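You operate a simulated robot arm through the tools that you are given. There is no shell and no other tool.

You run a simulated two-armed robot. Do the job below in one go: nothing can be reset, and whatever is moved stays where it is left.

TASK
Pick up the blue jig oil can with one hand, pass it to the other hand and put it on the trestle top. Set down upright: blue jig oil can.

The check looks at the end state, three seconds after you hand in, the way a careful person would. Anything else that was tipped, shoved, dropped, spilled or broken makes it a failure.

THE ROBOT
Two 7-joint arms with three-finger grippers on one trunk, on a base that drives. Base frame: it is fixed to the floor where the robot stands at the start and does not move with it; the origin is under the middle of the robot, x ahead of it, y to its left, z up. Units: mm, degrees, N and s.
The left shoulder is at the start at [50, 154, 979], the right one opposite. With the tool pointing down near the work surface each hand reaches from about 100 to 560 mm from the robot's upright axis, wherever it stands, measured 20 degrees to its own side. Places, roughly: trestle top [-800, -1300, 1000]. Payload 2.69 kg a hand.
The TCP of each hand is the grasp point between the finger pads, 29 mm short of the fingertips. In the tool frame z runs along the fingers and y along their closing line. The gripper opens to 120 mm. The gripper's body begins 78 mm behind the TCP.
Orientation is that of the tool frame in the base frame, as a unit quaternion [w, x, y, z]. With the fingers straight down and closing along the base's y, the tool's x points along the base's -x, its y along +y and its z along -z.

THE INTERFACE
- The arms move only by the tool arm_command. It takes "left_deltas", "right_deltas" or both (then of equal length, played together; a hand with none holds still); each is a list of rows, each a list of 6 numbers: the shift along the tool's x, y, z in mm, then the turn, a rotation vector about the tool's x, y, z in degrees. In form: [[x, y, z, rx, ry, rz], ...]. A call has 1 to 20 rows; each row is the pose to reach, as a shift and turn from the pose commanded when the call began, along the tool's axes at that moment. "left_fingers" and "right_fingers" are, for a hand that has rows, the closure in counts, from 0 (fully open) to 255 (shut), set as the call begins (left out, the last holds). Each row takes 0.2 s and may step no farther than 50 mm and 8.6 degrees from the row before; otherwise, or with a gripper value out of range, the whole call is refused. A pose out of reach is approached as far as the arm can. The call stops where the force on the tool passes 40 N (or 10 N more than at its start, if that is more) or the arm is blocked; 0.2 s more then pass. The fingers move at their own pace and stop on an object; they squeeze with about 33 N. The grip force told is the motor's: it shows also when the fingers shut on nothing. Time passes only in rows, and 0.2 s behind the last, so rows that repeat a pose let the fingers close. The reply holds the time, the measured pose of the TCP, the force on the tool along the base axes, the opening and the grip force, in the units named above and with some noise, with the torque about the TCP (base axes, N m) and any sound that the robot's microphone picked up, and new pictures: "pictures" is both (left out), scene, wrist or none (wrist: the cameras of the hands that moved).
- Cameras (640 x 400 px; columns grow to the right, rows downward): "scene" is now at [131.9, -73.4, 1143.1]; the picture's right is [-0.82, -0.58, 0.00], its down [-0.24, 0.33, -0.91] and it looks along [0.53, -0.75, -0.41] (base axes); focal length 214 px, centre (320, 200). "left" rides on the left gripper at [63, 0, -104] in its tool frame; the picture's right is [0.00, 1.00, 0.00], its down [-0.83, 0.00, -0.56] and it looks along [-0.56, 0.00, 0.83] (tool axes); focal length 275 px, centre (320, 200). "right" rides on the right gripper at [63, 0, -104] in its tool frame; the picture's right is [0.00, 1.00, 0.00], its down [-0.83, 0.00, -0.56] and it looks along [-0.56, 0.00, 0.83] (tool axes); focal length 275 px, centre (320, 200). There is no depth. A picture from a camera that has moved, and an enlarged one, comes with that camera's place and axes in the base frame and with its lens.
- move_column(by): slides the trunk up (or, below 0, down) by that many mm; the arms and the scene camera ride with it, the base frame stays. It gives what a move gives, with no picture.
- roll_base(legs): drives the robot by 1 to 6 legs, each [ahead, left, turn to the left] in mm, mm and degrees, along the robot's own axes; the way and the turn of a leg run together, so that a leg with both is an arc; at most 1500 mm and 180 degrees a leg. The arms and the cameras ride along, it lands a little off, and it stops where it bumps. It gives what a move gives, and a new picture of the scene camera.
- head_to(pan, tilt): turns the head with the scene camera to pan (to the left, within 80 degrees either way) and tilt (down, from -29 to 69), counted from straight ahead of the robot. It gives what a move gives, and a new picture of the scene camera.
- zoom(camera, box): a new picture of the part [left, top, right, bottom] of that camera's present view, enlarged. It takes no simulated time.
- finish_job(): hands the job in; it is judged then, once.

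Nothing tells you exact positions but the pictures and the camera data. Unless the task says otherwise, let go and move clear before handing in.

The tools are called after ">>>" by a JSON object that holds its "op" and its "data". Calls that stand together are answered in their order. arm_command: Moves the arms, as the interface text tells. Its arguments: {"type":"object","properties":{"left_deltas":{"type":"array","items":{"type":"array","items":{"type":"number"}}},"left_fingers":{"type":"number"},"right_deltas":{"type":"array","items":{"type":"array","items":{"type":"number"}}},"right_fingers":{"type":"number"},"pictures":{"type":"string","enum":["both","scene","wrist","none"]}},"required":[]} The other tools are called the same way: move_column (by) slides the trunk up or down; roll_base (legs) drives the base; head_to (pan, tilt) turns the head that bears the scene camera; zoom (camera, box) takes an enlarged picture of a part of a camera's view; finish_job () hands the job in.

At the start:

```text
time: 0.0
left_ee_pos: [403.5, 42.6, 999.2]
left_orientation: [0.0, 0.0, 1.0, 0.0]
left_wrist_force: [0.9, -0.1, -0.6]
left_ft_torque: [-0.02, -0.01, 0.0]
left_gripper_width: 120.0
left_finger_force: 0.1
right_ee_pos: [301.4, -272.6, 1001.0]
right_orientation: [0.0, 0.0, 1.0, 0.0]
right_wrist_force: [0.0, -0.4, 1.1]
right_ft_torque: [0.0, 0.0, 0.01]
right_gripper_width: 119.9
right_finger_force: 0.0
trunk travel left (down, up): [-350.0, 88.0]
robot x, y, heading: [1.6, 0.3, 0.2]
head pan, tilt: [-54.8, 24.2]
```

scene: 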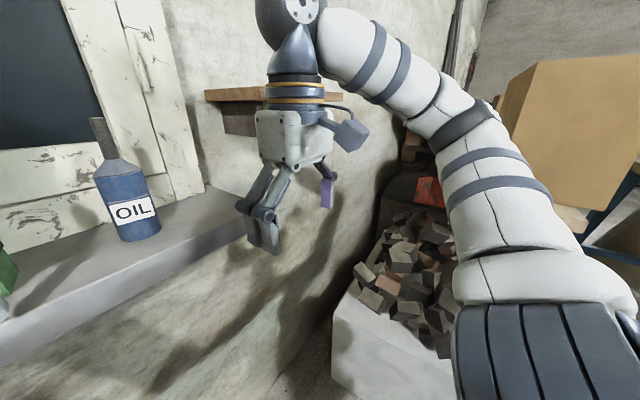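
right: 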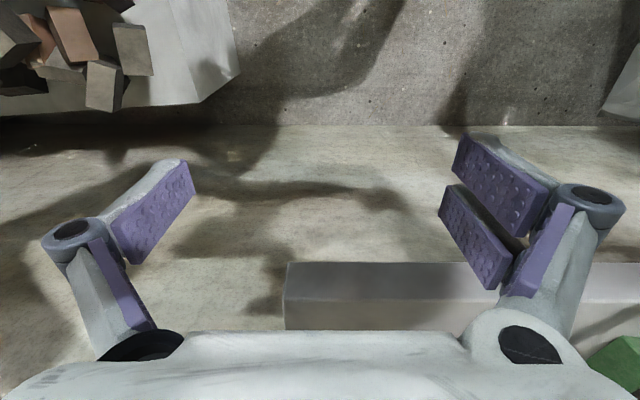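
left: 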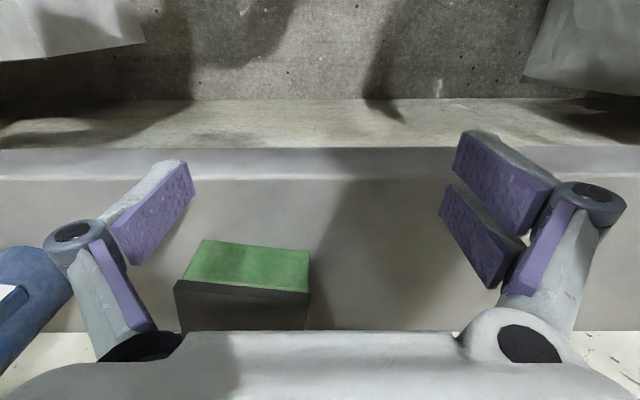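

I see the blue oil can on a window sill ahead of me, with something green to its left. I'll look around first to locate the can, its neighbours and the trestle.

>>> {"op": "head_to", "data": {"pan": 0, "tilt": 35}}

>>> {"op": "head_to", "data": {"pan": -25, "tilt": 30}}

>>> {"op": "head_to", "data": {"pan": -80, "tilt": 20}}

>>> {"op": "head_to", "data": {"pan": 60, "tilt": 30}}

```text
time: 1.2
left_ee_pos: [403.9, 43.2, 999.4]
left_orientation: [0.0, 0.0, 1.0, 0.0]
left_wrist_force: [-0.1, -0.9, 0.0]
left_ft_torque: [-0.01, 0.0, 0.03]
left_gripper_width: 119.8
left_finger_force: 0.1
right_ee_pos: [301.6, -271.1, 1000.2]
right_orientation: [0.0, 0.0, 1.0, 0.0]
right_wrist_force: [0.0, -0.2, -0.2]
right_ft_torque: [0.0, -0.01, 0.03]
right_gripper_width: 120.1
right_finger_force: 0.0
trunk travel left (down, up): [-350.0, 88.0]
robot x, y, heading: [2.1, -0.9, 0.0]
head pan, tilt: [0.0, 35.0]
camera scene: at [166.7, 1.9, 1126.0], right [0.0, -1.0, 0.0], down [-0.57, 0.0, -0.82], along [0.82, 0.0, -0.57], focal length 214 px, centre (320, 200)
```

scene: 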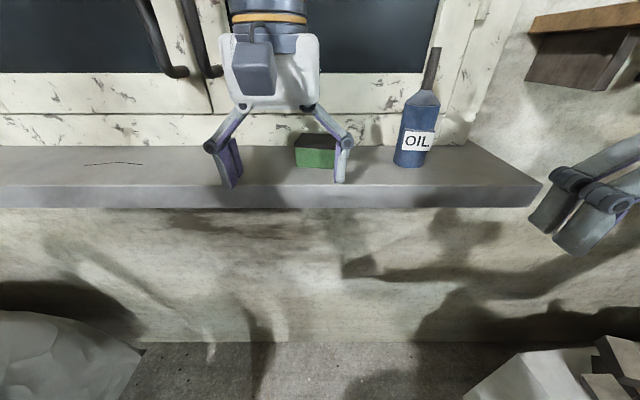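

```text
time: 2.1
left_ee_pos: [403.7, 41.8, 1000.2]
left_orientation: [0.001, 0.0, 1.0, 0.0]
left_wrist_force: [-0.5, -0.3, 0.1]
left_ft_torque: [0.0, -0.03, 0.01]
left_gripper_width: 119.6
left_finger_force: 0.1
right_ee_pos: [300.6, -272.2, 999.9]
right_orientation: [-0.001, 0.0, 1.0, 0.0]
right_wrist_force: [0.0, -0.2, -0.9]
right_ft_torque: [0.0, -0.02, 0.0]
right_gripper_width: 120.1
right_finger_force: 0.0
trunk travel left (down, up): [-350.0, 88.0]
robot x, y, heading: [0.7, -0.1, 0.3]
head pan, tilt: [-25.0, 30.0]
camera scene: at [160.6, -36.1, 1133.8], right [-0.42, -0.91, 0.0], down [-0.45, 0.21, -0.87], along [0.79, -0.37, -0.5], focal length 214 px, centre (320, 200)
```

scene: 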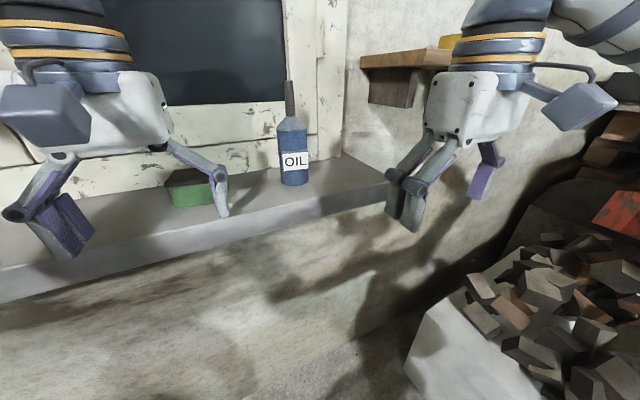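

```text
time: 3.4
left_ee_pos: [404.5, 41.9, 1000.0]
left_orientation: [-0.001, 0.001, 1.0, 0.0]
left_wrist_force: [0.4, 0.5, 0.0]
left_ft_torque: [-0.02, -0.01, -0.03]
left_gripper_width: 119.9
left_finger_force: 0.1
right_ee_pos: [301.4, -272.5, 1000.9]
right_orientation: [0.001, 0.0, 1.0, 0.001]
right_wrist_force: [0.6, -0.1, 0.6]
right_ft_torque: [0.0, 0.02, 0.02]
right_gripper_width: 120.2
right_finger_force: 0.1
trunk travel left (down, up): [-350.0, 88.0]
robot x, y, heading: [-3.2, -0.2, -0.0]
head pan, tilt: [-80.0, 20.0]
camera scene: at [94.9, -89.7, 1149.8], right [-0.98, -0.17, 0.0], down [-0.06, 0.34, -0.94], along [0.16, -0.93, -0.34], focal length 214 px, centre (320, 200)
```

scene: 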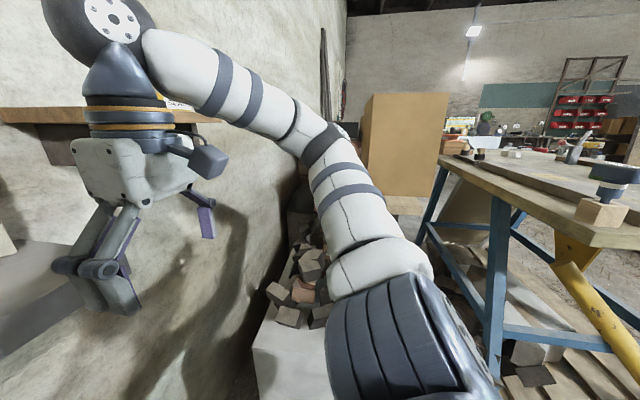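

```text
time: 5.6
left_ee_pos: [402.9, 41.9, 1000.0]
left_orientation: [0.001, 0.001, 1.0, 0.0]
left_wrist_force: [0.1, 0.0, 0.0]
left_ft_torque: [0.01, -0.02, -0.02]
left_gripper_width: 119.9
left_finger_force: 0.2
right_ee_pos: [301.2, -271.6, 999.5]
right_orientation: [0.0, 0.001, 1.0, 0.0]
right_wrist_force: [0.5, -0.7, 0.7]
right_ft_torque: [-0.02, -0.02, -0.03]
right_gripper_width: 120.1
right_finger_force: 0.0
trunk travel left (down, up): [-350.0, 88.0]
robot x, y, heading: [0.1, 0.6, 0.1]
head pan, tilt: [60.0, 30.0]
camera scene: at [123.9, 80.3, 1133.8], right [0.87, -0.5, 0.0], down [-0.25, -0.43, -0.87], along [0.43, 0.75, -0.5], focal length 214 px, centre (320, 200)
```

scene: 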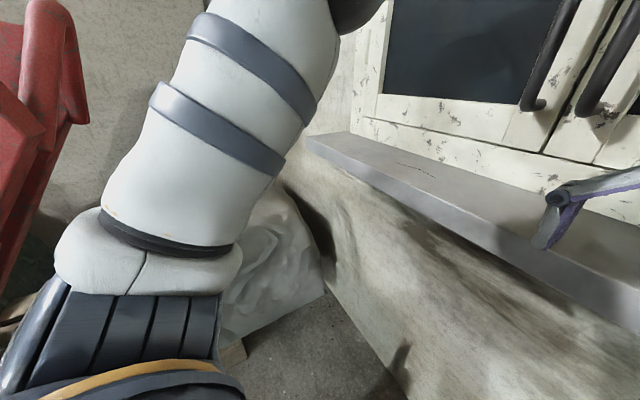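

The can is at about (470, -135), standing on the sill (top z≈985, front edge x≈408). I'll look closer at it and at the trestle before moving.

>>> {"op": "head_to", "data": {"pan": -20, "tilt": 20}}

>>> {"op": "zoom", "data": {"camera": "scene", "box": [220, 80, 420, 250]}}

>>> {"op": "zoom", "data": {"camera": "left", "box": [0, 180, 320, 380]}}

```text
time: 7.1
left_ee_pos: [402.7, 42.9, 999.4]
left_orientation: [-0.001, 0.0, 1.0, 0.0]
left_wrist_force: [1.3, 0.3, -0.5]
left_ft_torque: [0.0, 0.01, 0.0]
left_gripper_width: 120.0
left_finger_force: 0.0
right_ee_pos: [301.1, -272.5, 998.8]
right_orientation: [0.0, 0.0, 1.0, 0.001]
right_wrist_force: [-0.8, -0.5, 0.3]
right_ft_torque: [0.0, 0.03, 0.02]
right_gripper_width: 119.8
right_finger_force: 0.1
trunk travel left (down, up): [-350.0, 88.0]
robot x, y, heading: [2.9, -2.3, 0.2]
head pan, tilt: [-20.0, 20.0]
camera scene: at [166.2, -29.8, 1149.8], right [-0.34, -0.94, 0.0], down [-0.32, 0.12, -0.94], along [0.88, -0.32, -0.34], focal length 214 px, centre (320, 200)
```

scene: 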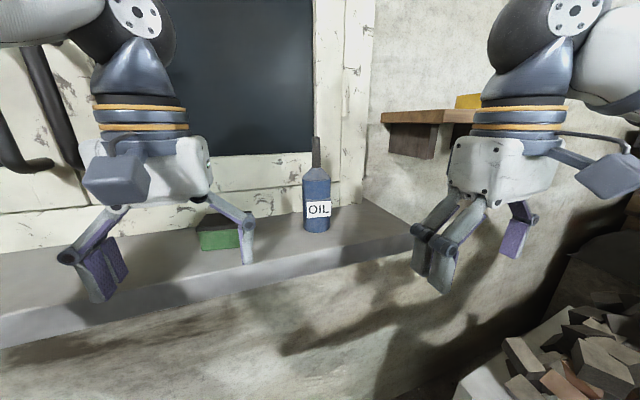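

```text
2.35 times, centred on (320, 165) of scene
camera zoom: at [166.2, -29.8, 1149.8], right [-0.34, -0.94, 0.0], down [-0.32, 0.12, -0.94], along [0.88, -0.32, -0.34], focal length 505 px, centre (320, 282)
```

zoom: 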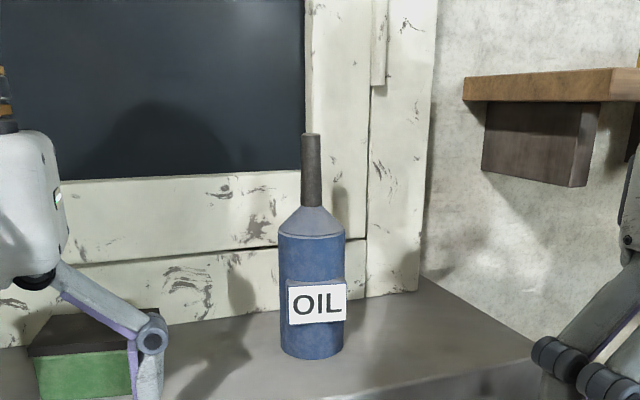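

```text
2.00 times, centred on (160, 280) of left
camera zoom: at [341.3, 44.0, 1103.5], right [0.0, 1.0, 0.0], down [0.83, 0.0, 0.56], along [0.56, 0.0, -0.83], focal length 551 px, centre (640, 40)
```

zoom: 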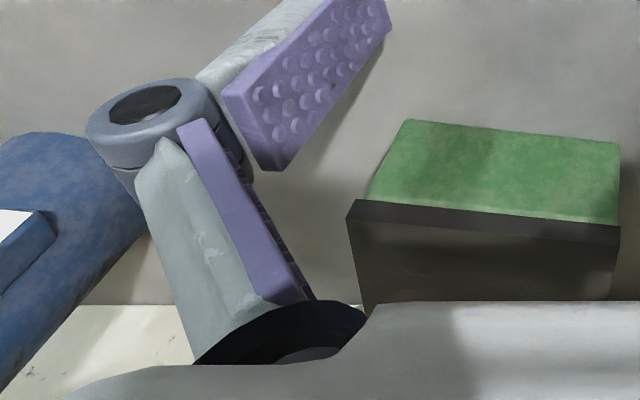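

The can is about 46 mm wide and 145 mm tall, with a cylindrical body up to about 85 mm. I plan to grip it low with the right hand tilted, then hand it to the left hand gripping from above. First I lift the left hand clear and raise and yaw the right one.

>>> {"op": "arm_command", "data": {"left_deltas": [[0, 0, -40, 0, 0, 0], [0, 0, -80, 0, 0, 0], [0, 20, -120, 0, 0, 0], [20, 60, -140, 0, 0, 0], [40, 100, -150, 0, 0, 0]], "right_deltas": [[0, 0, -20, 0, 0, 3], [0, 0, -40, 0, 0, 6], [0, 0, -60, 0, 0, 9], [0, 0, -60, 0, 0, 9], [0, 0, -60, 0, 0, 9]], "pictures": "scene"}}

```text
time: 8.3
left_ee_pos: [367.5, 134.7, 1113.1]
left_orientation: [0.002, 0.0, 1.0, -0.001]
left_wrist_force: [-1.0, 0.3, -0.3]
left_ft_torque: [-0.02, -0.05, -0.01]
left_gripper_width: 119.9
left_finger_force: 0.0
left hand out of reach, approached as far as the arm can: row 4, 5
right_ee_pos: [308.0, -254.1, 1040.7]
right_orientation: [0.001, 0.078, 0.997, 0.0]
right_wrist_force: [0.6, 0.5, -0.2]
right_ft_torque: [-0.08, 0.0, 0.01]
right_gripper_width: 120.0
right_finger_force: 0.1
right hand out of reach, approached as far as the arm can: row 2, 3, 4, 5
trunk travel left (down, up): [-350.0, 88.0]
robot x, y, heading: [2.6, 3.8, 0.1]
head pan, tilt: [-20.0, 20.0]
camera scene: at [165.4, -28.0, 1150.0], right [-0.34, -0.94, 0.0], down [-0.32, 0.12, -0.94], along [0.88, -0.32, -0.34], focal length 214 px, centre (320, 200)
```

scene: 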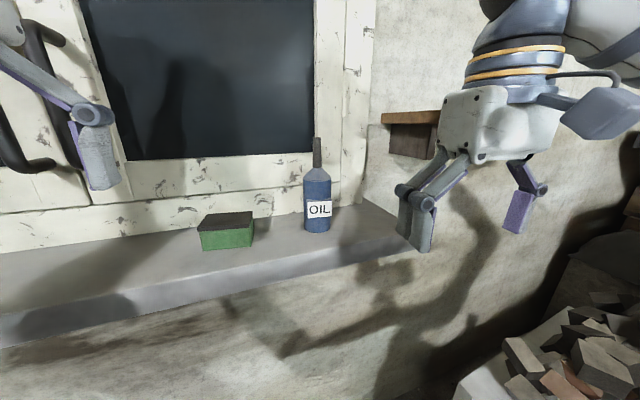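

The arms were limited in upward reach in that pose, so I raise the trunk for headroom.

>>> {"op": "move_column", "data": {"by": 80}}

```text
time: 9.5
left_ee_pos: [368.8, 131.7, 1190.8]
left_orientation: [-0.001, 0.0, 1.0, 0.0]
left_wrist_force: [0.3, 0.0, 0.2]
left_ft_torque: [-0.01, 0.07, 0.0]
left_gripper_width: 119.9
left_finger_force: 0.1
right_ee_pos: [310.4, -257.7, 1118.0]
right_orientation: [-0.001, 0.078, 0.997, 0.001]
right_wrist_force: [-0.1, -0.4, -0.3]
right_ft_torque: [0.0, 0.07, 0.04]
right_gripper_width: 119.7
right_finger_force: 0.1
trunk travel left (down, up): [-430.0, 8.0]
robot x, y, heading: [-1.8, 2.8, -0.1]
head pan, tilt: [-20.0, 20.0]
```

Now I pitch the right hand forward to a pre-grasp in front of the can.

>>> {"op": "arm_command", "data": {"right_deltas": [[-5, 18, 7, 0, -8.125, 0], [-10, 36, 14, 0, -16.25, 0], [-15, 55, 21, 0, -24.375, 0], [-20, 73, 28, 0, -32.5, 0], [-25, 91, 35, 0, -40.625, 0], [-30, 109, 43, 0, -48.75, 0], [-35, 128, 50, 0, -56.875, 0], [-41, 146, 57, 0, -65, 0]]}}

```text
time: 11.3
left_ee_pos: [367.3, 132.7, 1192.6]
left_orientation: [0.0, 0.0, 1.0, 0.001]
left_wrist_force: [-0.1, 0.7, 0.5]
left_ft_torque: [0.0, 0.03, 0.0]
left_gripper_width: 119.8
left_finger_force: 0.1
right_ee_pos: [373.6, -117.3, 1062.5]
right_orientation: [0.537, 0.065, 0.84, -0.042]
right_wrist_force: [0.6, 0.5, -0.2]
right_ft_torque: [-0.02, 0.0, 0.02]
right_gripper_width: 120.0
right_finger_force: 0.1
trunk travel left (down, up): [-430.0, 8.0]
robot x, y, heading: [2.6, -0.7, -0.1]
head pan, tilt: [-20.0, 20.0]
camera scene: at [101.9, -29.1, 1243.2], right [-0.34, -0.94, 0.0], down [-0.32, 0.12, -0.94], along [0.88, -0.32, -0.34], focal length 214 px, centre (320, 200)
camera right: at [253.1, -98.3, 1049.8], right [0.15, 0.99, -0.01], down [-0.15, 0.03, 0.99], along [0.98, -0.15, 0.15], focal length 275 px, centre (320, 200)
```

scene: 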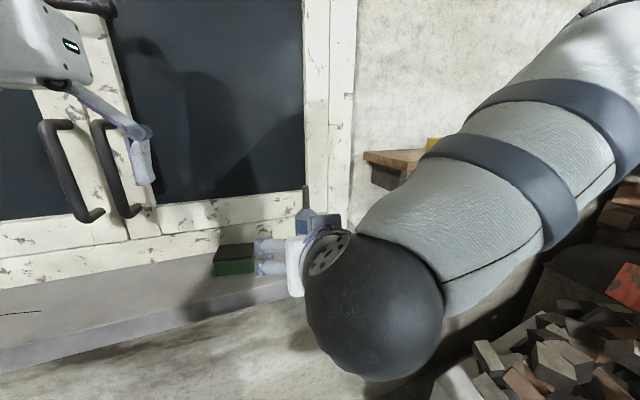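
right: 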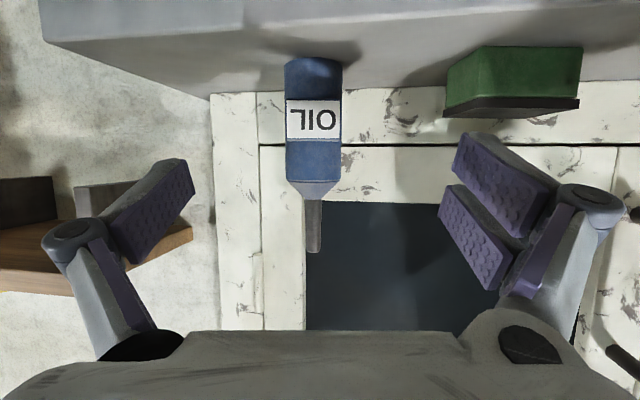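

The can and label line up well with the hand, about 5 mm to one side. I shift sideways and advance straight in with the fingers open.

>>> {"op": "arm_command", "data": {"right_deltas": [[0, -5, 10, 0, 0, 0], [0, -5, 30, 0, 0, 0], [0, -5, 50, 0, 0, 0], [0, -5, 70, 0, 0, 0], [0, -5, 90, 0, 0, 0], [0, -5, 100, 0, 0, 0], [0, -5, 110, 0, 0, 0], [0, -5, 110, 0, 0, 0]], "right_fingers": 0}}

```text
time: 13.1
left_ee_pos: [368.7, 131.8, 1192.7]
left_orientation: [0.0, 0.0, 1.0, 0.001]
left_wrist_force: [-0.2, 0.1, -0.1]
left_ft_torque: [0.01, 0.01, -0.02]
left_gripper_width: 119.6
left_finger_force: 0.1
right_ee_pos: [470.2, -139.8, 1017.4]
right_orientation: [0.536, 0.066, 0.84, -0.043]
right_wrist_force: [-0.2, 0.2, 0.4]
right_ft_torque: [-0.03, 0.0, 0.0]
right_gripper_width: 119.9
right_finger_force: 0.1
trunk travel left (down, up): [-430.0, 8.0]
robot x, y, heading: [-2.6, 0.8, -0.1]
head pan, tilt: [-20.0, 20.0]
camera scene: at [101.4, -29.9, 1243.3], right [-0.34, -0.94, 0.0], down [-0.32, 0.12, -0.94], along [0.88, -0.32, -0.34], focal length 214 px, centre (320, 200)
camera right: at [349.9, -119.7, 1004.2], right [0.15, 0.99, 0.0], down [-0.15, 0.03, 0.99], along [0.98, -0.15, 0.15], focal length 275 px, centre (320, 200)
```

scene: 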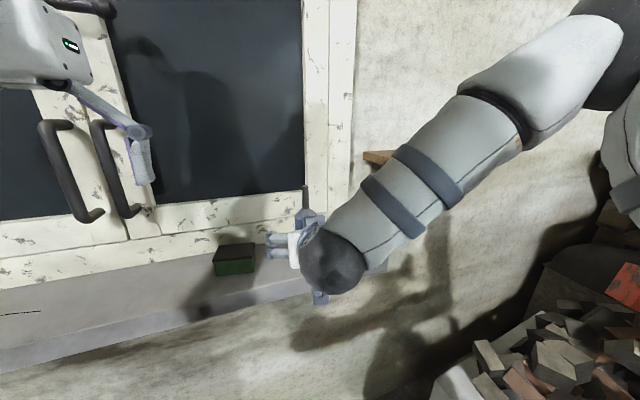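
right: 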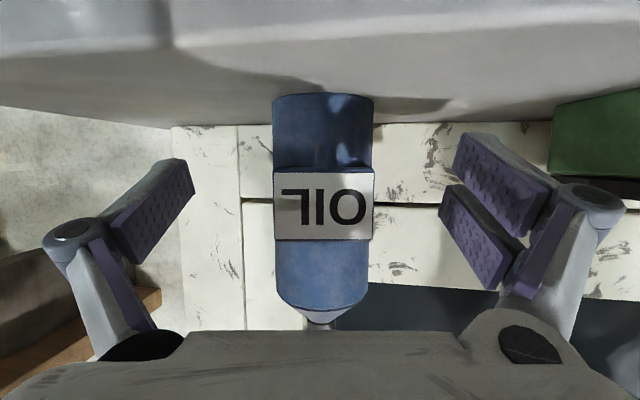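

The can is centred between the open fingers, so I close the right gripper.

>>> {"op": "arm_command", "data": {"right_deltas": [[0, 0, 0, 0, 0, 0], [0, 0, 0, 0, 0, 0], [0, 0, 0, 0, 0, 0], [0, 0, 0, 0, 0, 0]], "right_fingers": 255, "pictures": "wrist"}}

```text
time: 14.1
left_ee_pos: [368.3, 132.5, 1192.1]
left_orientation: [0.0, 0.0, 1.0, 0.0]
left_wrist_force: [0.7, -0.3, 0.0]
left_ft_torque: [0.0, 0.0, -0.01]
left_gripper_width: 120.0
left_finger_force: 0.0
right_ee_pos: [470.1, -140.7, 1017.2]
right_orientation: [0.536, 0.066, 0.841, -0.042]
right_wrist_force: [0.6, 0.5, 2.1]
right_ft_torque: [0.08, -0.06, -0.01]
right_gripper_width: 44.4
right_finger_force: 32.2
trunk travel left (down, up): [-430.0, 8.0]
robot x, y, heading: [-1.0, 0.9, 0.0]
head pan, tilt: [-20.0, 20.0]
camera right: at [349.8, -119.6, 1004.4], right [0.15, 0.99, 0.0], down [-0.15, 0.03, 0.99], along [0.98, -0.15, 0.15], focal length 275 px, centre (320, 200)
```

right: 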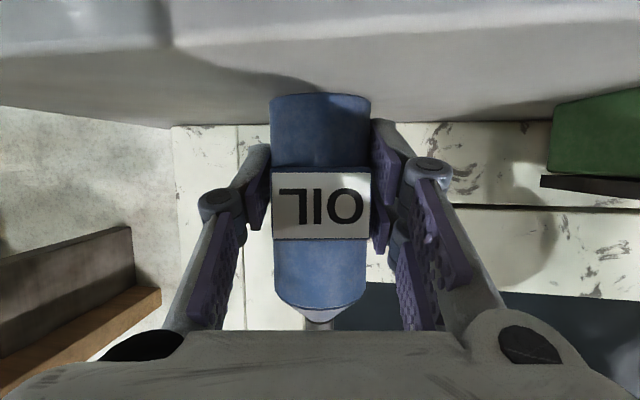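

Gripped at 44 mm. I lift straight up.

>>> {"op": "arm_command", "data": {"right_deltas": [[-9.1, 0, -4.2, 0, 0, 0], [-18.1, 0, -8.5, 0, 0, 0], [-36.2, 0, -16.9, 0, 0, 0], [-54.4, 0, -25.4, 0, 0, 0]], "pictures": "wrist"}}

```text
time: 15.1
left_ee_pos: [368.5, 132.1, 1192.2]
left_orientation: [0.001, 0.0, 1.0, -0.001]
left_wrist_force: [-0.1, 0.1, 0.5]
left_ft_torque: [0.03, 0.0, -0.01]
left_gripper_width: 119.9
left_finger_force: 0.0
right_ee_pos: [467.7, -139.9, 1077.2]
right_orientation: [0.535, 0.066, 0.841, -0.042]
right_wrist_force: [-0.3, 0.3, -2.5]
right_ft_torque: [-0.01, 0.02, 0.0]
right_gripper_width: 44.1
right_finger_force: 33.0
trunk travel left (down, up): [-430.0, 8.0]
robot x, y, heading: [-2.7, 0.4, -0.0]
head pan, tilt: [-20.0, 20.0]
camera right: at [348.4, -120.1, 1064.2], right [0.15, 0.99, 0.0], down [-0.15, 0.03, 0.99], along [0.98, -0.15, 0.15], focal length 275 px, centre (320, 200)
```

right: 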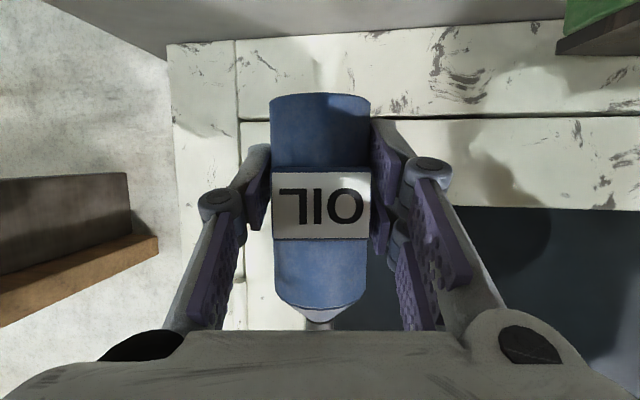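

The can is held upright and clear. I'll look to the right and left rear to plan the drive to the trestle.

>>> {"op": "head_to", "data": {"pan": -80, "tilt": 30}}

>>> {"op": "head_to", "data": {"pan": 80, "tilt": 30}}

```text
time: 16.4
left_ee_pos: [369.2, 133.0, 1192.6]
left_orientation: [-0.001, 0.0, 1.0, 0.0]
left_wrist_force: [-0.2, 0.5, -0.3]
left_ft_torque: [-0.01, 0.01, 0.01]
left_gripper_width: 120.3
left_finger_force: 0.0
right_ee_pos: [468.6, -140.1, 1075.1]
right_orientation: [0.536, 0.066, 0.841, -0.042]
right_wrist_force: [0.2, 0.1, -2.3]
right_ft_torque: [0.03, 0.03, 0.01]
right_gripper_width: 44.4
right_finger_force: 33.1
trunk travel left (down, up): [-430.0, 8.0]
robot x, y, heading: [-0.4, 2.9, 0.3]
head pan, tilt: [-80.0, 30.0]
camera scene: at [30.0, -87.1, 1227.2], right [-0.98, -0.17, 0.0], down [-0.09, 0.49, -0.87], along [0.15, -0.85, -0.5], focal length 214 px, centre (320, 200)
```

scene: 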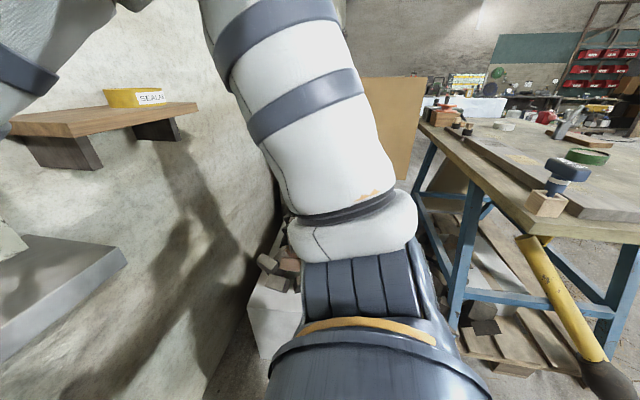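

```text
time: 18.9
left_ee_pos: [368.9, 131.0, 1192.7]
left_orientation: [0.001, -0.001, 1.0, -0.001]
left_wrist_force: [-0.6, 0.2, 0.0]
left_ft_torque: [0.01, 0.02, 0.03]
left_gripper_width: 120.3
left_finger_force: 0.1
right_ee_pos: [468.4, -140.3, 1075.9]
right_orientation: [0.536, 0.067, 0.841, -0.043]
right_wrist_force: [-0.3, -0.1, -2.4]
right_ft_torque: [-0.02, 0.0, 0.01]
right_gripper_width: 44.4
right_finger_force: 33.1
trunk travel left (down, up): [-430.0, 8.0]
robot x, y, heading: [-0.5, 3.6, -0.1]
head pan, tilt: [80.0, 30.0]
camera scene: at [30.0, 91.0, 1227.2], right [0.98, -0.17, 0.0], down [-0.09, -0.49, -0.87], along [0.15, 0.85, -0.5], focal length 214 px, centre (320, 200)
```

scene: 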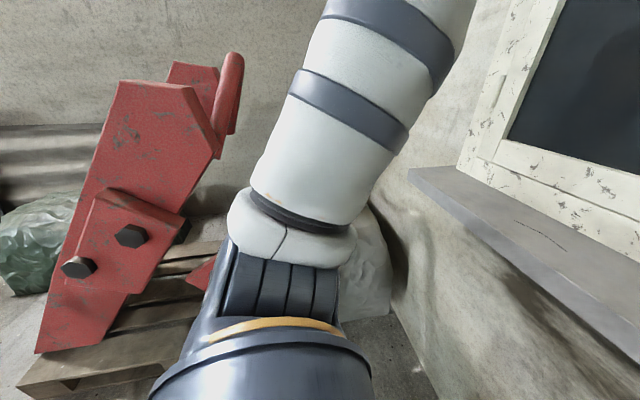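

The trestle's near corner is at about (-300, -420), to the right and behind me. I'll back away from the sill by 200 mm first, to have free space for the handover.

>>> {"op": "head_to", "data": {"pan": -15, "tilt": 25}}

>>> {"op": "roll_base", "data": {"legs": [[-200, 0, 0]]}}

```text
time: 20.6
left_ee_pos: [369.7, 131.3, 1191.8]
left_orientation: [0.0, 0.0, 1.0, 0.0]
left_wrist_force: [0.2, 0.7, 0.1]
left_ft_torque: [0.01, -0.01, -0.02]
left_gripper_width: 120.0
left_finger_force: 0.2
right_ee_pos: [470.1, -139.8, 1075.8]
right_orientation: [0.536, 0.066, 0.84, -0.042]
right_wrist_force: [-0.2, 0.2, -1.8]
right_ft_torque: [-0.03, 0.02, 0.02]
right_gripper_width: 44.5
right_finger_force: 32.9
trunk travel left (down, up): [-430.0, 8.0]
robot x, y, heading: [0.9, -2.6, -0.2]
head pan, tilt: [-15.0, 25.0]
camera scene: at [103.2, -21.8, 1235.2], right [-0.26, -0.97, 0.0], down [-0.41, 0.11, -0.91], along [0.88, -0.23, -0.42], focal length 214 px, centre (320, 200)
```

scene: 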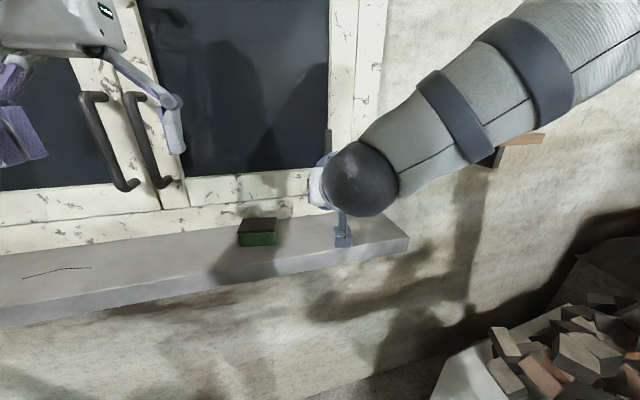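

```text
time: 22.2
left_ee_pos: [168.3, 133.5, 1192.2]
left_orientation: [0.001, 0.0, 1.0, 0.0]
left_wrist_force: [-0.5, 0.5, -0.3]
left_ft_torque: [0.01, -0.01, 0.0]
left_gripper_width: 120.0
left_finger_force: 0.0
right_ee_pos: [268.5, -139.9, 1076.2]
right_orientation: [0.536, 0.066, 0.841, -0.042]
right_wrist_force: [-0.9, 0.1, -2.3]
right_ft_torque: [0.02, 0.0, -0.02]
right_gripper_width: 44.4
right_finger_force: 32.8
trunk travel left (down, up): [-430.0, 8.0]
robot x, y, heading: [-200.7, -0.7, -0.2]
head pan, tilt: [-15.0, 25.0]
camera scene: at [-97.5, -21.9, 1235.2], right [-0.26, -0.97, 0.0], down [-0.41, 0.11, -0.91], along [0.88, -0.23, -0.42], focal length 214 px, centre (320, 200)
```

scene: 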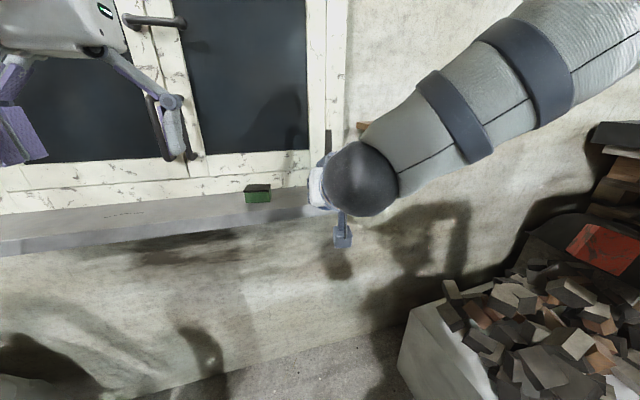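

Now I bring the can to the middle and lower it (still upright), squaring the right hand's yaw, so the left hand has room above.

>>> {"op": "arm_command", "data": {"right_deltas": [[20.3, 20.9, -0.4, -1.63, 0, -0.76], [40.6, 41.7, -0.9, -3.26, 0, -1.52], [60.8, 62.6, -1.3, -4.89, 0, -2.28], [81.1, 83.4, -1.8, -6.52, 0, -3.04], [101.4, 104.3, -2.2, -8.15, 0, -3.8]]}}

>>> {"op": "head_to", "data": {"pan": 0, "tilt": 35}}

```text
time: 23.4
left_ee_pos: [169.5, 132.5, 1191.4]
left_orientation: [0.0, 0.0, 1.0, -0.001]
left_wrist_force: [-0.5, 0.2, -0.2]
left_ft_torque: [-0.02, 0.02, 0.02]
left_gripper_width: 119.9
left_finger_force: 0.1
right_ee_pos: [242.7, -28.6, 984.3]
right_orientation: [0.537, 0.001, 0.844, -0.002]
right_wrist_force: [-0.6, -0.3, -2.2]
right_ft_torque: [0.01, 0.03, 0.01]
right_gripper_width: 44.7
right_finger_force: 33.0
trunk travel left (down, up): [-430.0, 8.0]
robot x, y, heading: [-202.2, -0.2, -0.1]
head pan, tilt: [-15.0, 25.0]
camera scene: at [-96.8, -21.3, 1235.1], right [-0.26, -0.97, 0.0], down [-0.41, 0.11, -0.91], along [0.88, -0.23, -0.42], focal length 214 px, centre (320, 200)
camera right: at [119.8, -27.8, 972.3], right [0.0, 1.0, 0.0], down [-0.15, 0.0, 0.99], along [0.99, 0.0, 0.15], focal length 275 px, centre (320, 200)
```

scene: 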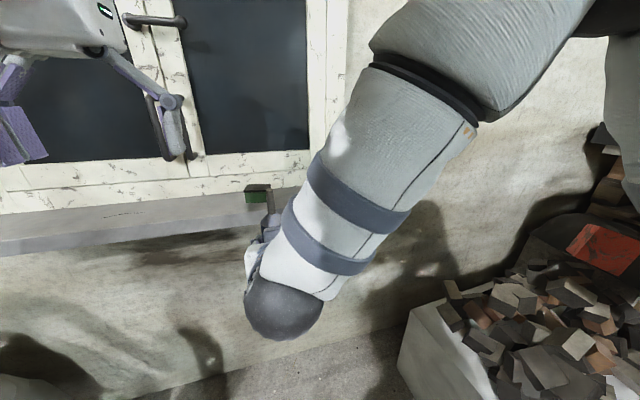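
right: 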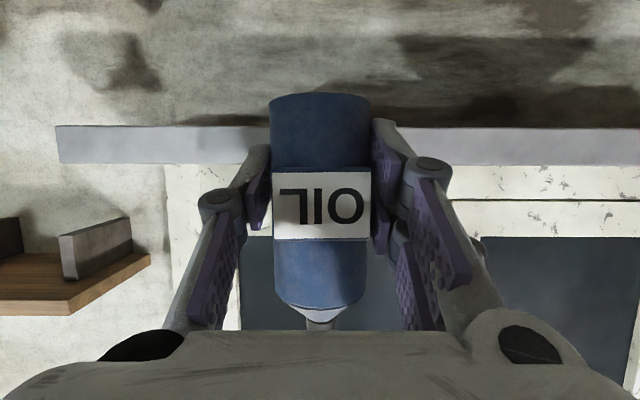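

```text
time: 24.1
left_ee_pos: [167.7, 132.2, 1191.5]
left_orientation: [0.0, 0.0, 1.0, 0.0]
left_wrist_force: [0.7, -0.3, 0.0]
left_ft_torque: [0.02, -0.02, -0.02]
left_gripper_width: 119.9
left_finger_force: 0.1
right_ee_pos: [241.3, -29.1, 984.0]
right_orientation: [0.537, -0.001, 0.844, 0.0]
right_wrist_force: [-0.7, 0.2, -2.6]
right_ft_torque: [0.0, 0.0, -0.03]
right_gripper_width: 44.3
right_finger_force: 33.5
trunk travel left (down, up): [-430.0, 8.0]
robot x, y, heading: [-197.7, 2.7, -0.1]
head pan, tilt: [0.0, 35.0]
camera scene: at [-98.0, 1.9, 1219.5], right [0.0, -1.0, 0.0], down [-0.57, 0.0, -0.82], along [0.82, 0.0, -0.57], focal length 214 px, centre (320, 200)
```

scene: 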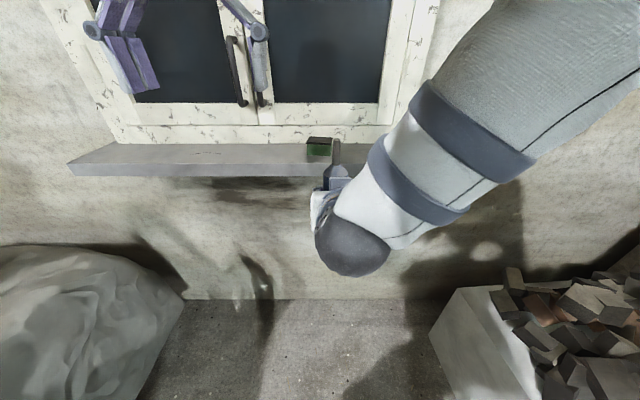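

The can is at about (242, -29), with its bottom at z≈953 and top at about 1097. I move the left hand, pointing down, to just above it.

>>> {"op": "arm_command", "data": {"left_deltas": [[-15, -32, 8, 0, 0, 0], [-30, -65, 16, 0, 0, 0], [-45, -97, 24, 0, 0, 0], [-60, -130, 32, 0, 0, 0], [-74, -162, 40, 0, 0, 0], [-74, -162, 40, 0, 0, 0]], "left_fingers": 0}}

```text
time: 25.5
left_ee_pos: [221.0, -16.8, 1148.0]
left_orientation: [0.0, 0.0, 1.0, 0.0]
left_wrist_force: [-0.1, 0.1, -0.2]
left_ft_torque: [-0.01, 0.0, 0.03]
left_gripper_width: 119.9
left_finger_force: 0.3
left hand out of reach, approached as far as the arm can: row 4, 5, 6
right_ee_pos: [241.0, -28.6, 985.1]
right_orientation: [0.537, 0.0, 0.844, -0.001]
right_wrist_force: [-0.4, -0.8, -2.7]
right_ft_torque: [0.0, 0.04, 0.0]
right_gripper_width: 44.4
right_finger_force: 33.2
trunk travel left (down, up): [-430.0, 8.0]
robot x, y, heading: [-202.3, -0.2, 0.0]
head pan, tilt: [0.0, 35.0]
camera scene: at [-98.0, 2.5, 1219.4], right [0.0, -1.0, 0.0], down [-0.57, 0.0, -0.82], along [0.82, 0.0, -0.57], focal length 214 px, centre (320, 200)
camera left: at [158.4, -15.2, 1251.8], right [0.0, 1.0, 0.0], down [0.83, 0.0, 0.56], along [0.56, 0.0, -0.83], focal length 275 px, centre (320, 200)
```

scene: 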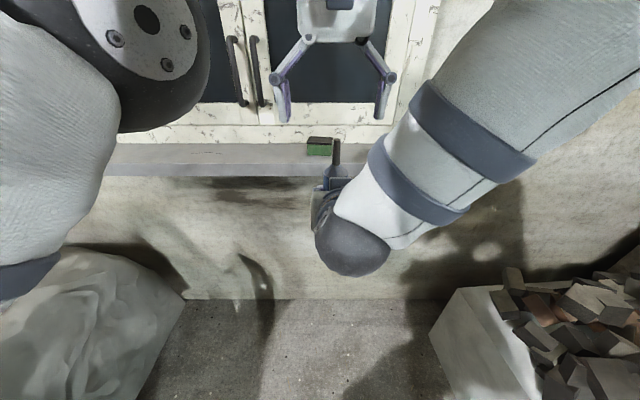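
left: 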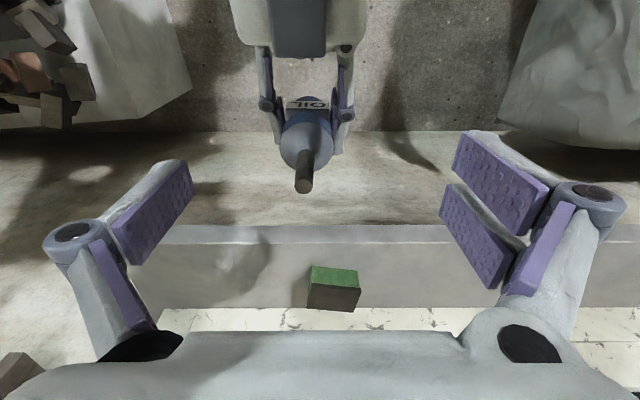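

The left arm's reach stops just short there, so I bring the can a bit closer with the right hand.

>>> {"op": "arm_command", "data": {"right_deltas": [[6.7, 10, -14.5, 0, 0, 0], [13.5, 20, -29, 0, 0, 0]], "pictures": "none"}}

>>> {"op": "arm_command", "data": {"left_deltas": [[0, 0, 10, 0, 0, 0], [0, 0, 10, 0, 0, 0]], "left_fingers": 0}}

```text
time: 26.1
left_ee_pos: [221.1, -16.3, 1148.2]
left_orientation: [0.0, 0.0, 1.0, 0.0]
left_wrist_force: [0.4, -0.1, -0.3]
left_ft_torque: [-0.02, -0.01, -0.02]
left_gripper_width: 119.9
left_finger_force: 0.0
right_ee_pos: [208.5, -8.7, 986.7]
right_orientation: [0.537, 0.0, 0.843, 0.0]
right_wrist_force: [0.6, 0.3, -2.2]
right_ft_torque: [-0.03, 0.03, 0.0]
right_gripper_width: 44.4
right_finger_force: 33.1
trunk travel left (down, up): [-430.0, 8.0]
robot x, y, heading: [-199.5, 4.1, -0.1]
head pan, tilt: [0.0, 35.0]
```

```text
time: 26.7
left_ee_pos: [221.0, -16.6, 1138.7]
left_orientation: [0.001, 0.0, 1.0, 0.0]
left_wrist_force: [-0.4, -0.8, 0.3]
left_ft_torque: [0.01, 0.01, 0.03]
left_gripper_width: 119.9
left_finger_force: 0.0
right_ee_pos: [209.3, -9.7, 985.0]
right_orientation: [0.537, 0.0, 0.844, 0.0]
right_wrist_force: [0.4, -0.8, -3.4]
right_ft_torque: [0.0, 0.04, 0.01]
right_gripper_width: 44.3
right_finger_force: 32.7
trunk travel left (down, up): [-430.0, 8.0]
robot x, y, heading: [-203.8, -1.7, 0.3]
head pan, tilt: [0.0, 35.0]
camera scene: at [-97.7, 1.9, 1219.4], right [0.0, -1.0, 0.0], down [-0.57, 0.0, -0.82], along [0.82, 0.0, -0.57], focal length 214 px, centre (320, 200)
camera left: at [158.9, -15.3, 1241.5], right [0.0, 1.0, 0.0], down [0.83, 0.0, 0.56], along [0.56, 0.0, -0.83], focal length 275 px, centre (320, 200)
```

scene: 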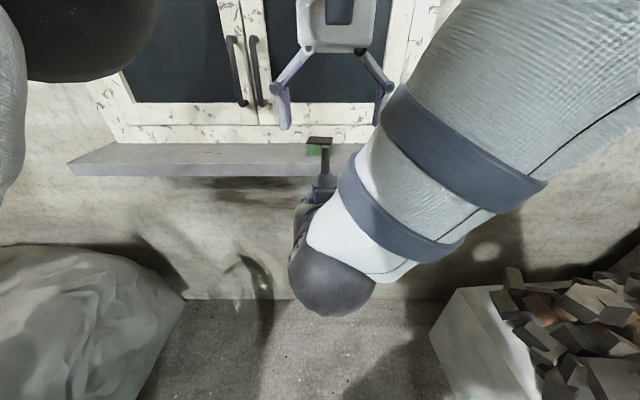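
left: 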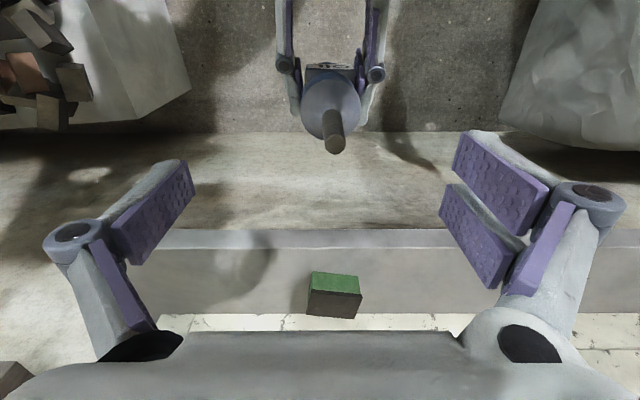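

>>> {"op": "zoom", "data": {"camera": "left", "box": [240, 30, 420, 180]}}

>>> {"op": "zoom", "data": {"camera": "scene", "box": [240, 100, 440, 260]}}

```text
2.67 times, centred on (330, 105) of left
camera zoom: at [158.9, -15.3, 1241.5], right [0.0, 1.0, 0.0], down [0.83, 0.0, 0.56], along [0.56, 0.0, -0.83], focal length 734 px, centre (293, 453)
```

zoom: 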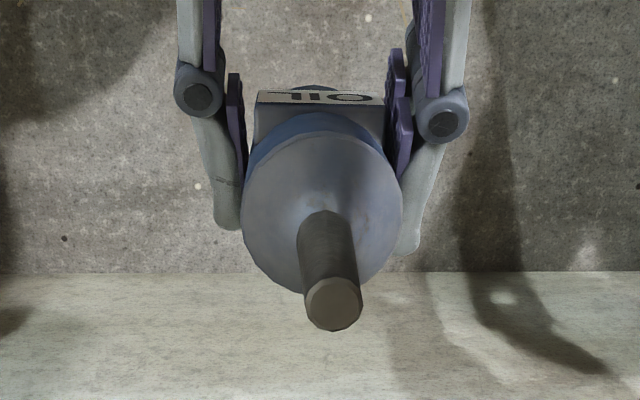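

```text
2.50 times, centred on (340, 180) of scene
camera zoom: at [-97.7, 1.9, 1219.4], right [0.0, -1.0, 0.0], down [-0.57, 0.0, -0.82], along [0.82, 0.0, -0.57], focal length 536 px, centre (270, 250)
```

zoom: 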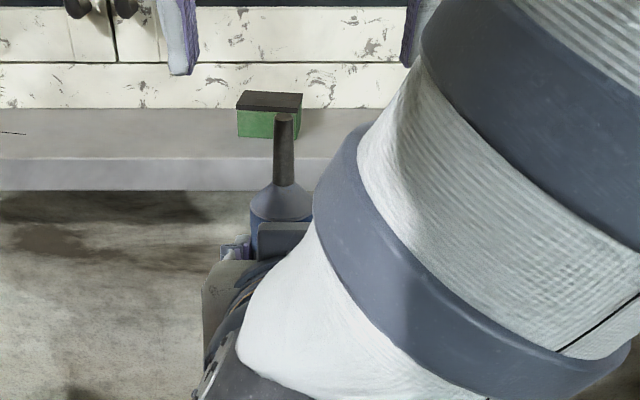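

The can axis is at about (215, -7) and the right forearm stays well behind (x<80), so the left hand can descend. I lower it over the nozzle with the fingers open.

>>> {"op": "arm_command", "data": {"left_deltas": [[4, 9, 0, 0, 0, 0], [4, 9, 20, 0, 0, 0], [4, 9, 40, 0, 0, 0], [4, 9, 60, 0, 0, 0], [4, 9, 75, 0, 0, 0], [4, 9, 75, 0, 0, 0]], "left_fingers": 0}}

```text
time: 28.1
left_ee_pos: [218.6, -7.4, 1063.6]
left_orientation: [0.0, 0.0, 1.0, 0.0]
left_wrist_force: [-0.7, 0.0, -0.1]
left_ft_torque: [0.05, 0.01, -0.02]
left_gripper_width: 120.2
left_finger_force: 0.0
right_ee_pos: [207.7, -9.4, 985.6]
right_orientation: [0.538, 0.0, 0.843, 0.0]
right_wrist_force: [-0.2, 0.0, -3.2]
right_ft_torque: [0.01, 0.03, 0.0]
right_gripper_width: 44.3
right_finger_force: 33.2
trunk travel left (down, up): [-430.0, 8.0]
robot x, y, heading: [-203.2, -0.5, -0.1]
head pan, tilt: [0.0, 35.0]
camera scene: at [-97.8, 0.1, 1220.0], right [-0.02, -1.0, 0.0], down [-0.57, 0.01, -0.82], along [0.82, -0.02, -0.57], focal length 214 px, centre (320, 200)
camera left: at [156.2, -5.9, 1167.2], right [0.0, 1.0, 0.0], down [0.83, 0.0, 0.56], along [0.56, 0.0, -0.83], focal length 275 px, centre (320, 200)
```

scene: 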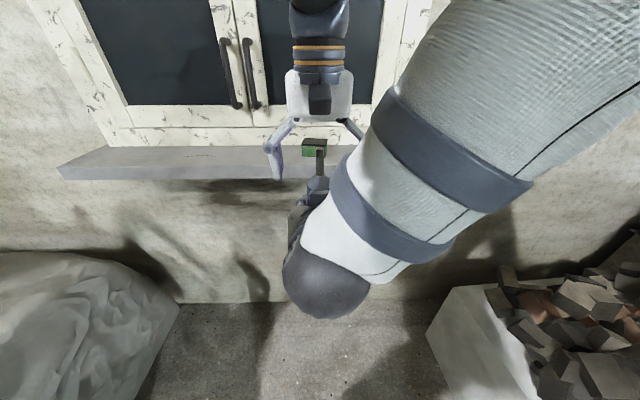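
left: 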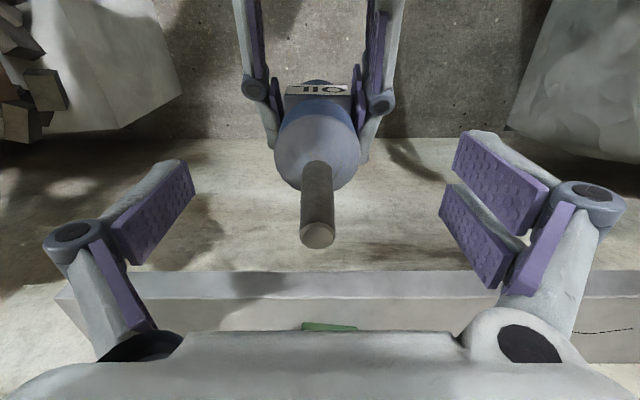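

Well centred. I go down the last 29 mm.

>>> {"op": "arm_command", "data": {"left_deltas": [[0, 0, 10, 0, 0, 0], [0, 0, 20, 0, 0, 0], [0, 0, 29, 0, 0, 0], [0, 0, 29, 0, 0, 0]]}}

>>> {"op": "zoom", "data": {"camera": "left", "box": [200, 0, 440, 200]}}

```text
time: 29.1
left_ee_pos: [218.7, -7.3, 1034.9]
left_orientation: [0.0, -0.001, 1.0, -0.001]
left_wrist_force: [-0.6, -0.1, 0.8]
left_ft_torque: [0.03, 0.02, -0.01]
left_gripper_width: 120.0
left_finger_force: 0.1
right_ee_pos: [208.5, -10.5, 985.3]
right_orientation: [0.537, 0.0, 0.843, 0.0]
right_wrist_force: [-0.2, 0.7, -2.2]
right_ft_torque: [0.0, 0.01, 0.01]
right_gripper_width: 44.2
right_finger_force: 33.3
trunk travel left (down, up): [-430.0, 8.0]
robot x, y, heading: [-201.0, 1.0, -0.0]
head pan, tilt: [0.0, 35.0]
camera scene: at [-97.9, -0.3, 1219.6], right [-0.03, -1.0, 0.0], down [-0.57, 0.01, -0.82], along [0.82, -0.02, -0.57], focal length 214 px, centre (320, 200)
camera left: at [156.4, -5.8, 1138.6], right [0.0, 1.0, 0.0], down [0.83, 0.0, 0.56], along [0.56, 0.0, -0.83], focal length 275 px, centre (320, 200)
```

scene: 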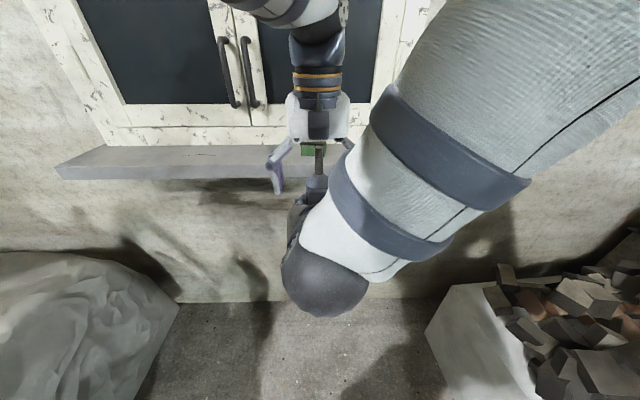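
left: 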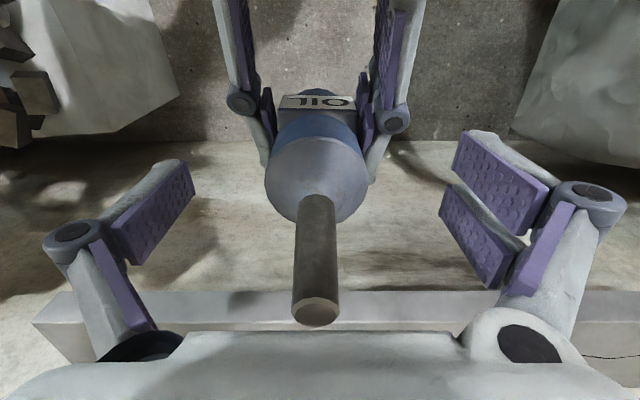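

```text
2.00 times, centred on (320, 100) of left
camera zoom: at [156.4, -5.8, 1138.6], right [0.0, 1.0, 0.0], down [0.83, 0.0, 0.56], along [0.56, 0.0, -0.83], focal length 551 px, centre (320, 400)
```

zoom: 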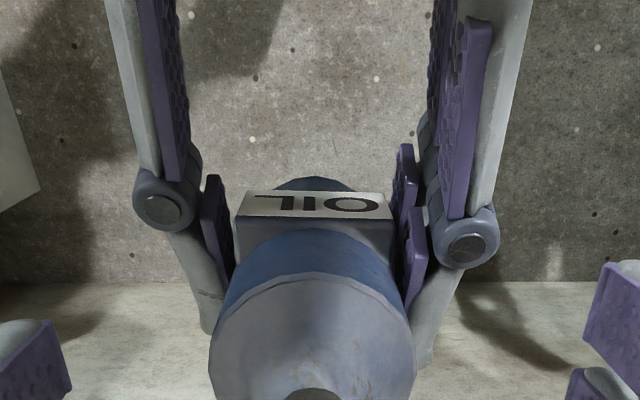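

Fingers straddle the body above the right hand's fingers. I close the left gripper.

>>> {"op": "arm_command", "data": {"left_deltas": [[0, 0, 0, 0, 0, 0], [0, 0, 0, 0, 0, 0], [0, 0, 0, 0, 0, 0], [0, 0, 0, 0, 0, 0]], "left_fingers": 255}}

```text
time: 30.1
left_ee_pos: [219.5, -4.7, 1034.7]
left_orientation: [0.001, -0.001, 1.0, 0.003]
left_wrist_force: [6.4, 31.5, 21.4]
left_ft_torque: [1.21, 0.6, -1.3]
left_gripper_width: 57.9
left_finger_force: 33.9
right_ee_pos: [207.5, -11.2, 984.2]
right_orientation: [0.535, 0.003, 0.845, -0.003]
right_wrist_force: [-4.4, -32.2, -21.9]
right_ft_torque: [0.24, -0.63, 0.98]
right_gripper_width: 44.2
right_finger_force: 32.8
trunk travel left (down, up): [-430.0, 8.0]
robot x, y, heading: [-200.8, 2.5, 0.0]
head pan, tilt: [0.0, 35.0]
camera scene: at [-97.8, -0.2, 1219.8], right [-0.02, -1.0, 0.0], down [-0.57, 0.01, -0.82], along [0.82, -0.02, -0.57], focal length 214 px, centre (320, 200)
camera left: at [157.0, -4.1, 1139.2], right [0.0, 1.0, 0.01], down [0.83, -0.01, 0.56], along [0.56, 0.0, -0.83], focal length 275 px, centre (320, 200)
```

scene: 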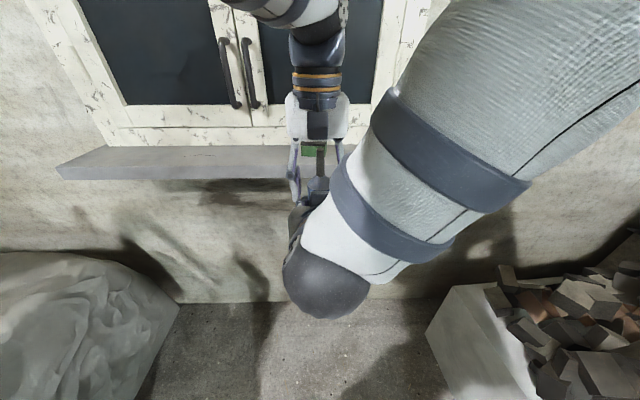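
left: 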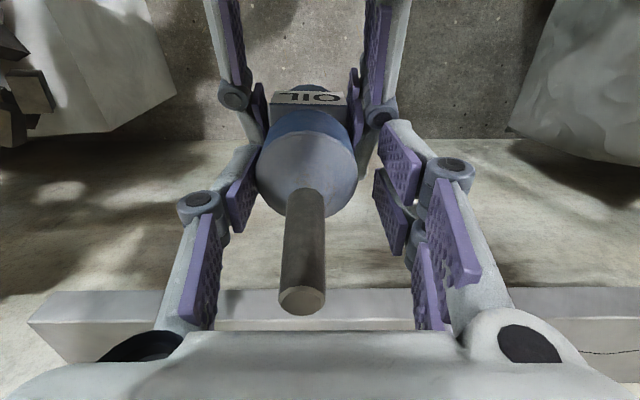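

The left gripper stopped at 58 mm: its double finger on the +y side is resting on the right hand's knuckle. I'll open the left again and back up, then rotate it 90° so the fingers close front-to-back instead.

>>> {"op": "arm_command", "data": {"left_deltas": [[0, 0, 0, 0, 0, 0], [0, 0, 0, 0, 0, 0], [0, 0, 0, 0, 0, 0]], "left_fingers": 0}}

```text
time: 30.9
left_ee_pos: [218.1, -8.1, 1034.9]
left_orientation: [-0.001, 0.0, 1.0, -0.001]
left_wrist_force: [-0.6, -0.2, 0.9]
left_ft_torque: [0.0, -0.01, -0.01]
left_gripper_width: 119.9
left_finger_force: 0.1
right_ee_pos: [208.5, -9.1, 986.0]
right_orientation: [0.539, 0.001, 0.843, 0.0]
right_wrist_force: [-0.1, 0.5, -2.0]
right_ft_torque: [-0.02, 0.04, 0.01]
right_gripper_width: 44.4
right_finger_force: 33.0
trunk travel left (down, up): [-430.0, 8.0]
robot x, y, heading: [-204.2, 3.3, 0.3]
head pan, tilt: [0.0, 35.0]
camera scene: at [-97.7, -0.2, 1220.5], right [-0.02, -1.0, 0.0], down [-0.56, 0.01, -0.83], along [0.83, -0.02, -0.56], focal length 214 px, centre (320, 200)
camera left: at [156.1, -6.4, 1138.3], right [0.0, 1.0, 0.0], down [0.83, 0.0, 0.56], along [0.56, 0.0, -0.83], focal length 275 px, centre (320, 200)
```

scene: 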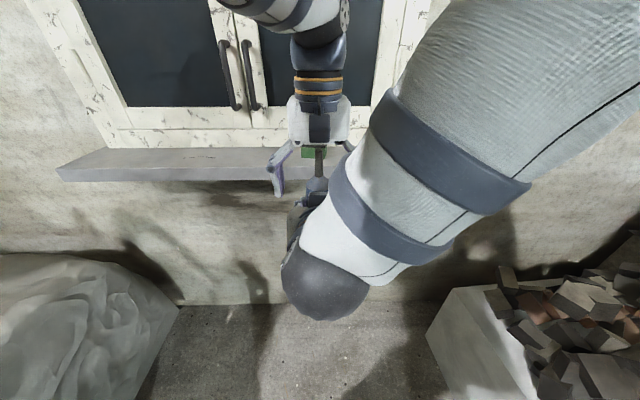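
left: 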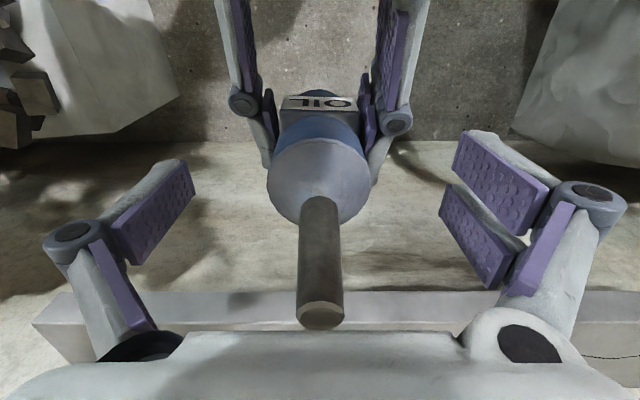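

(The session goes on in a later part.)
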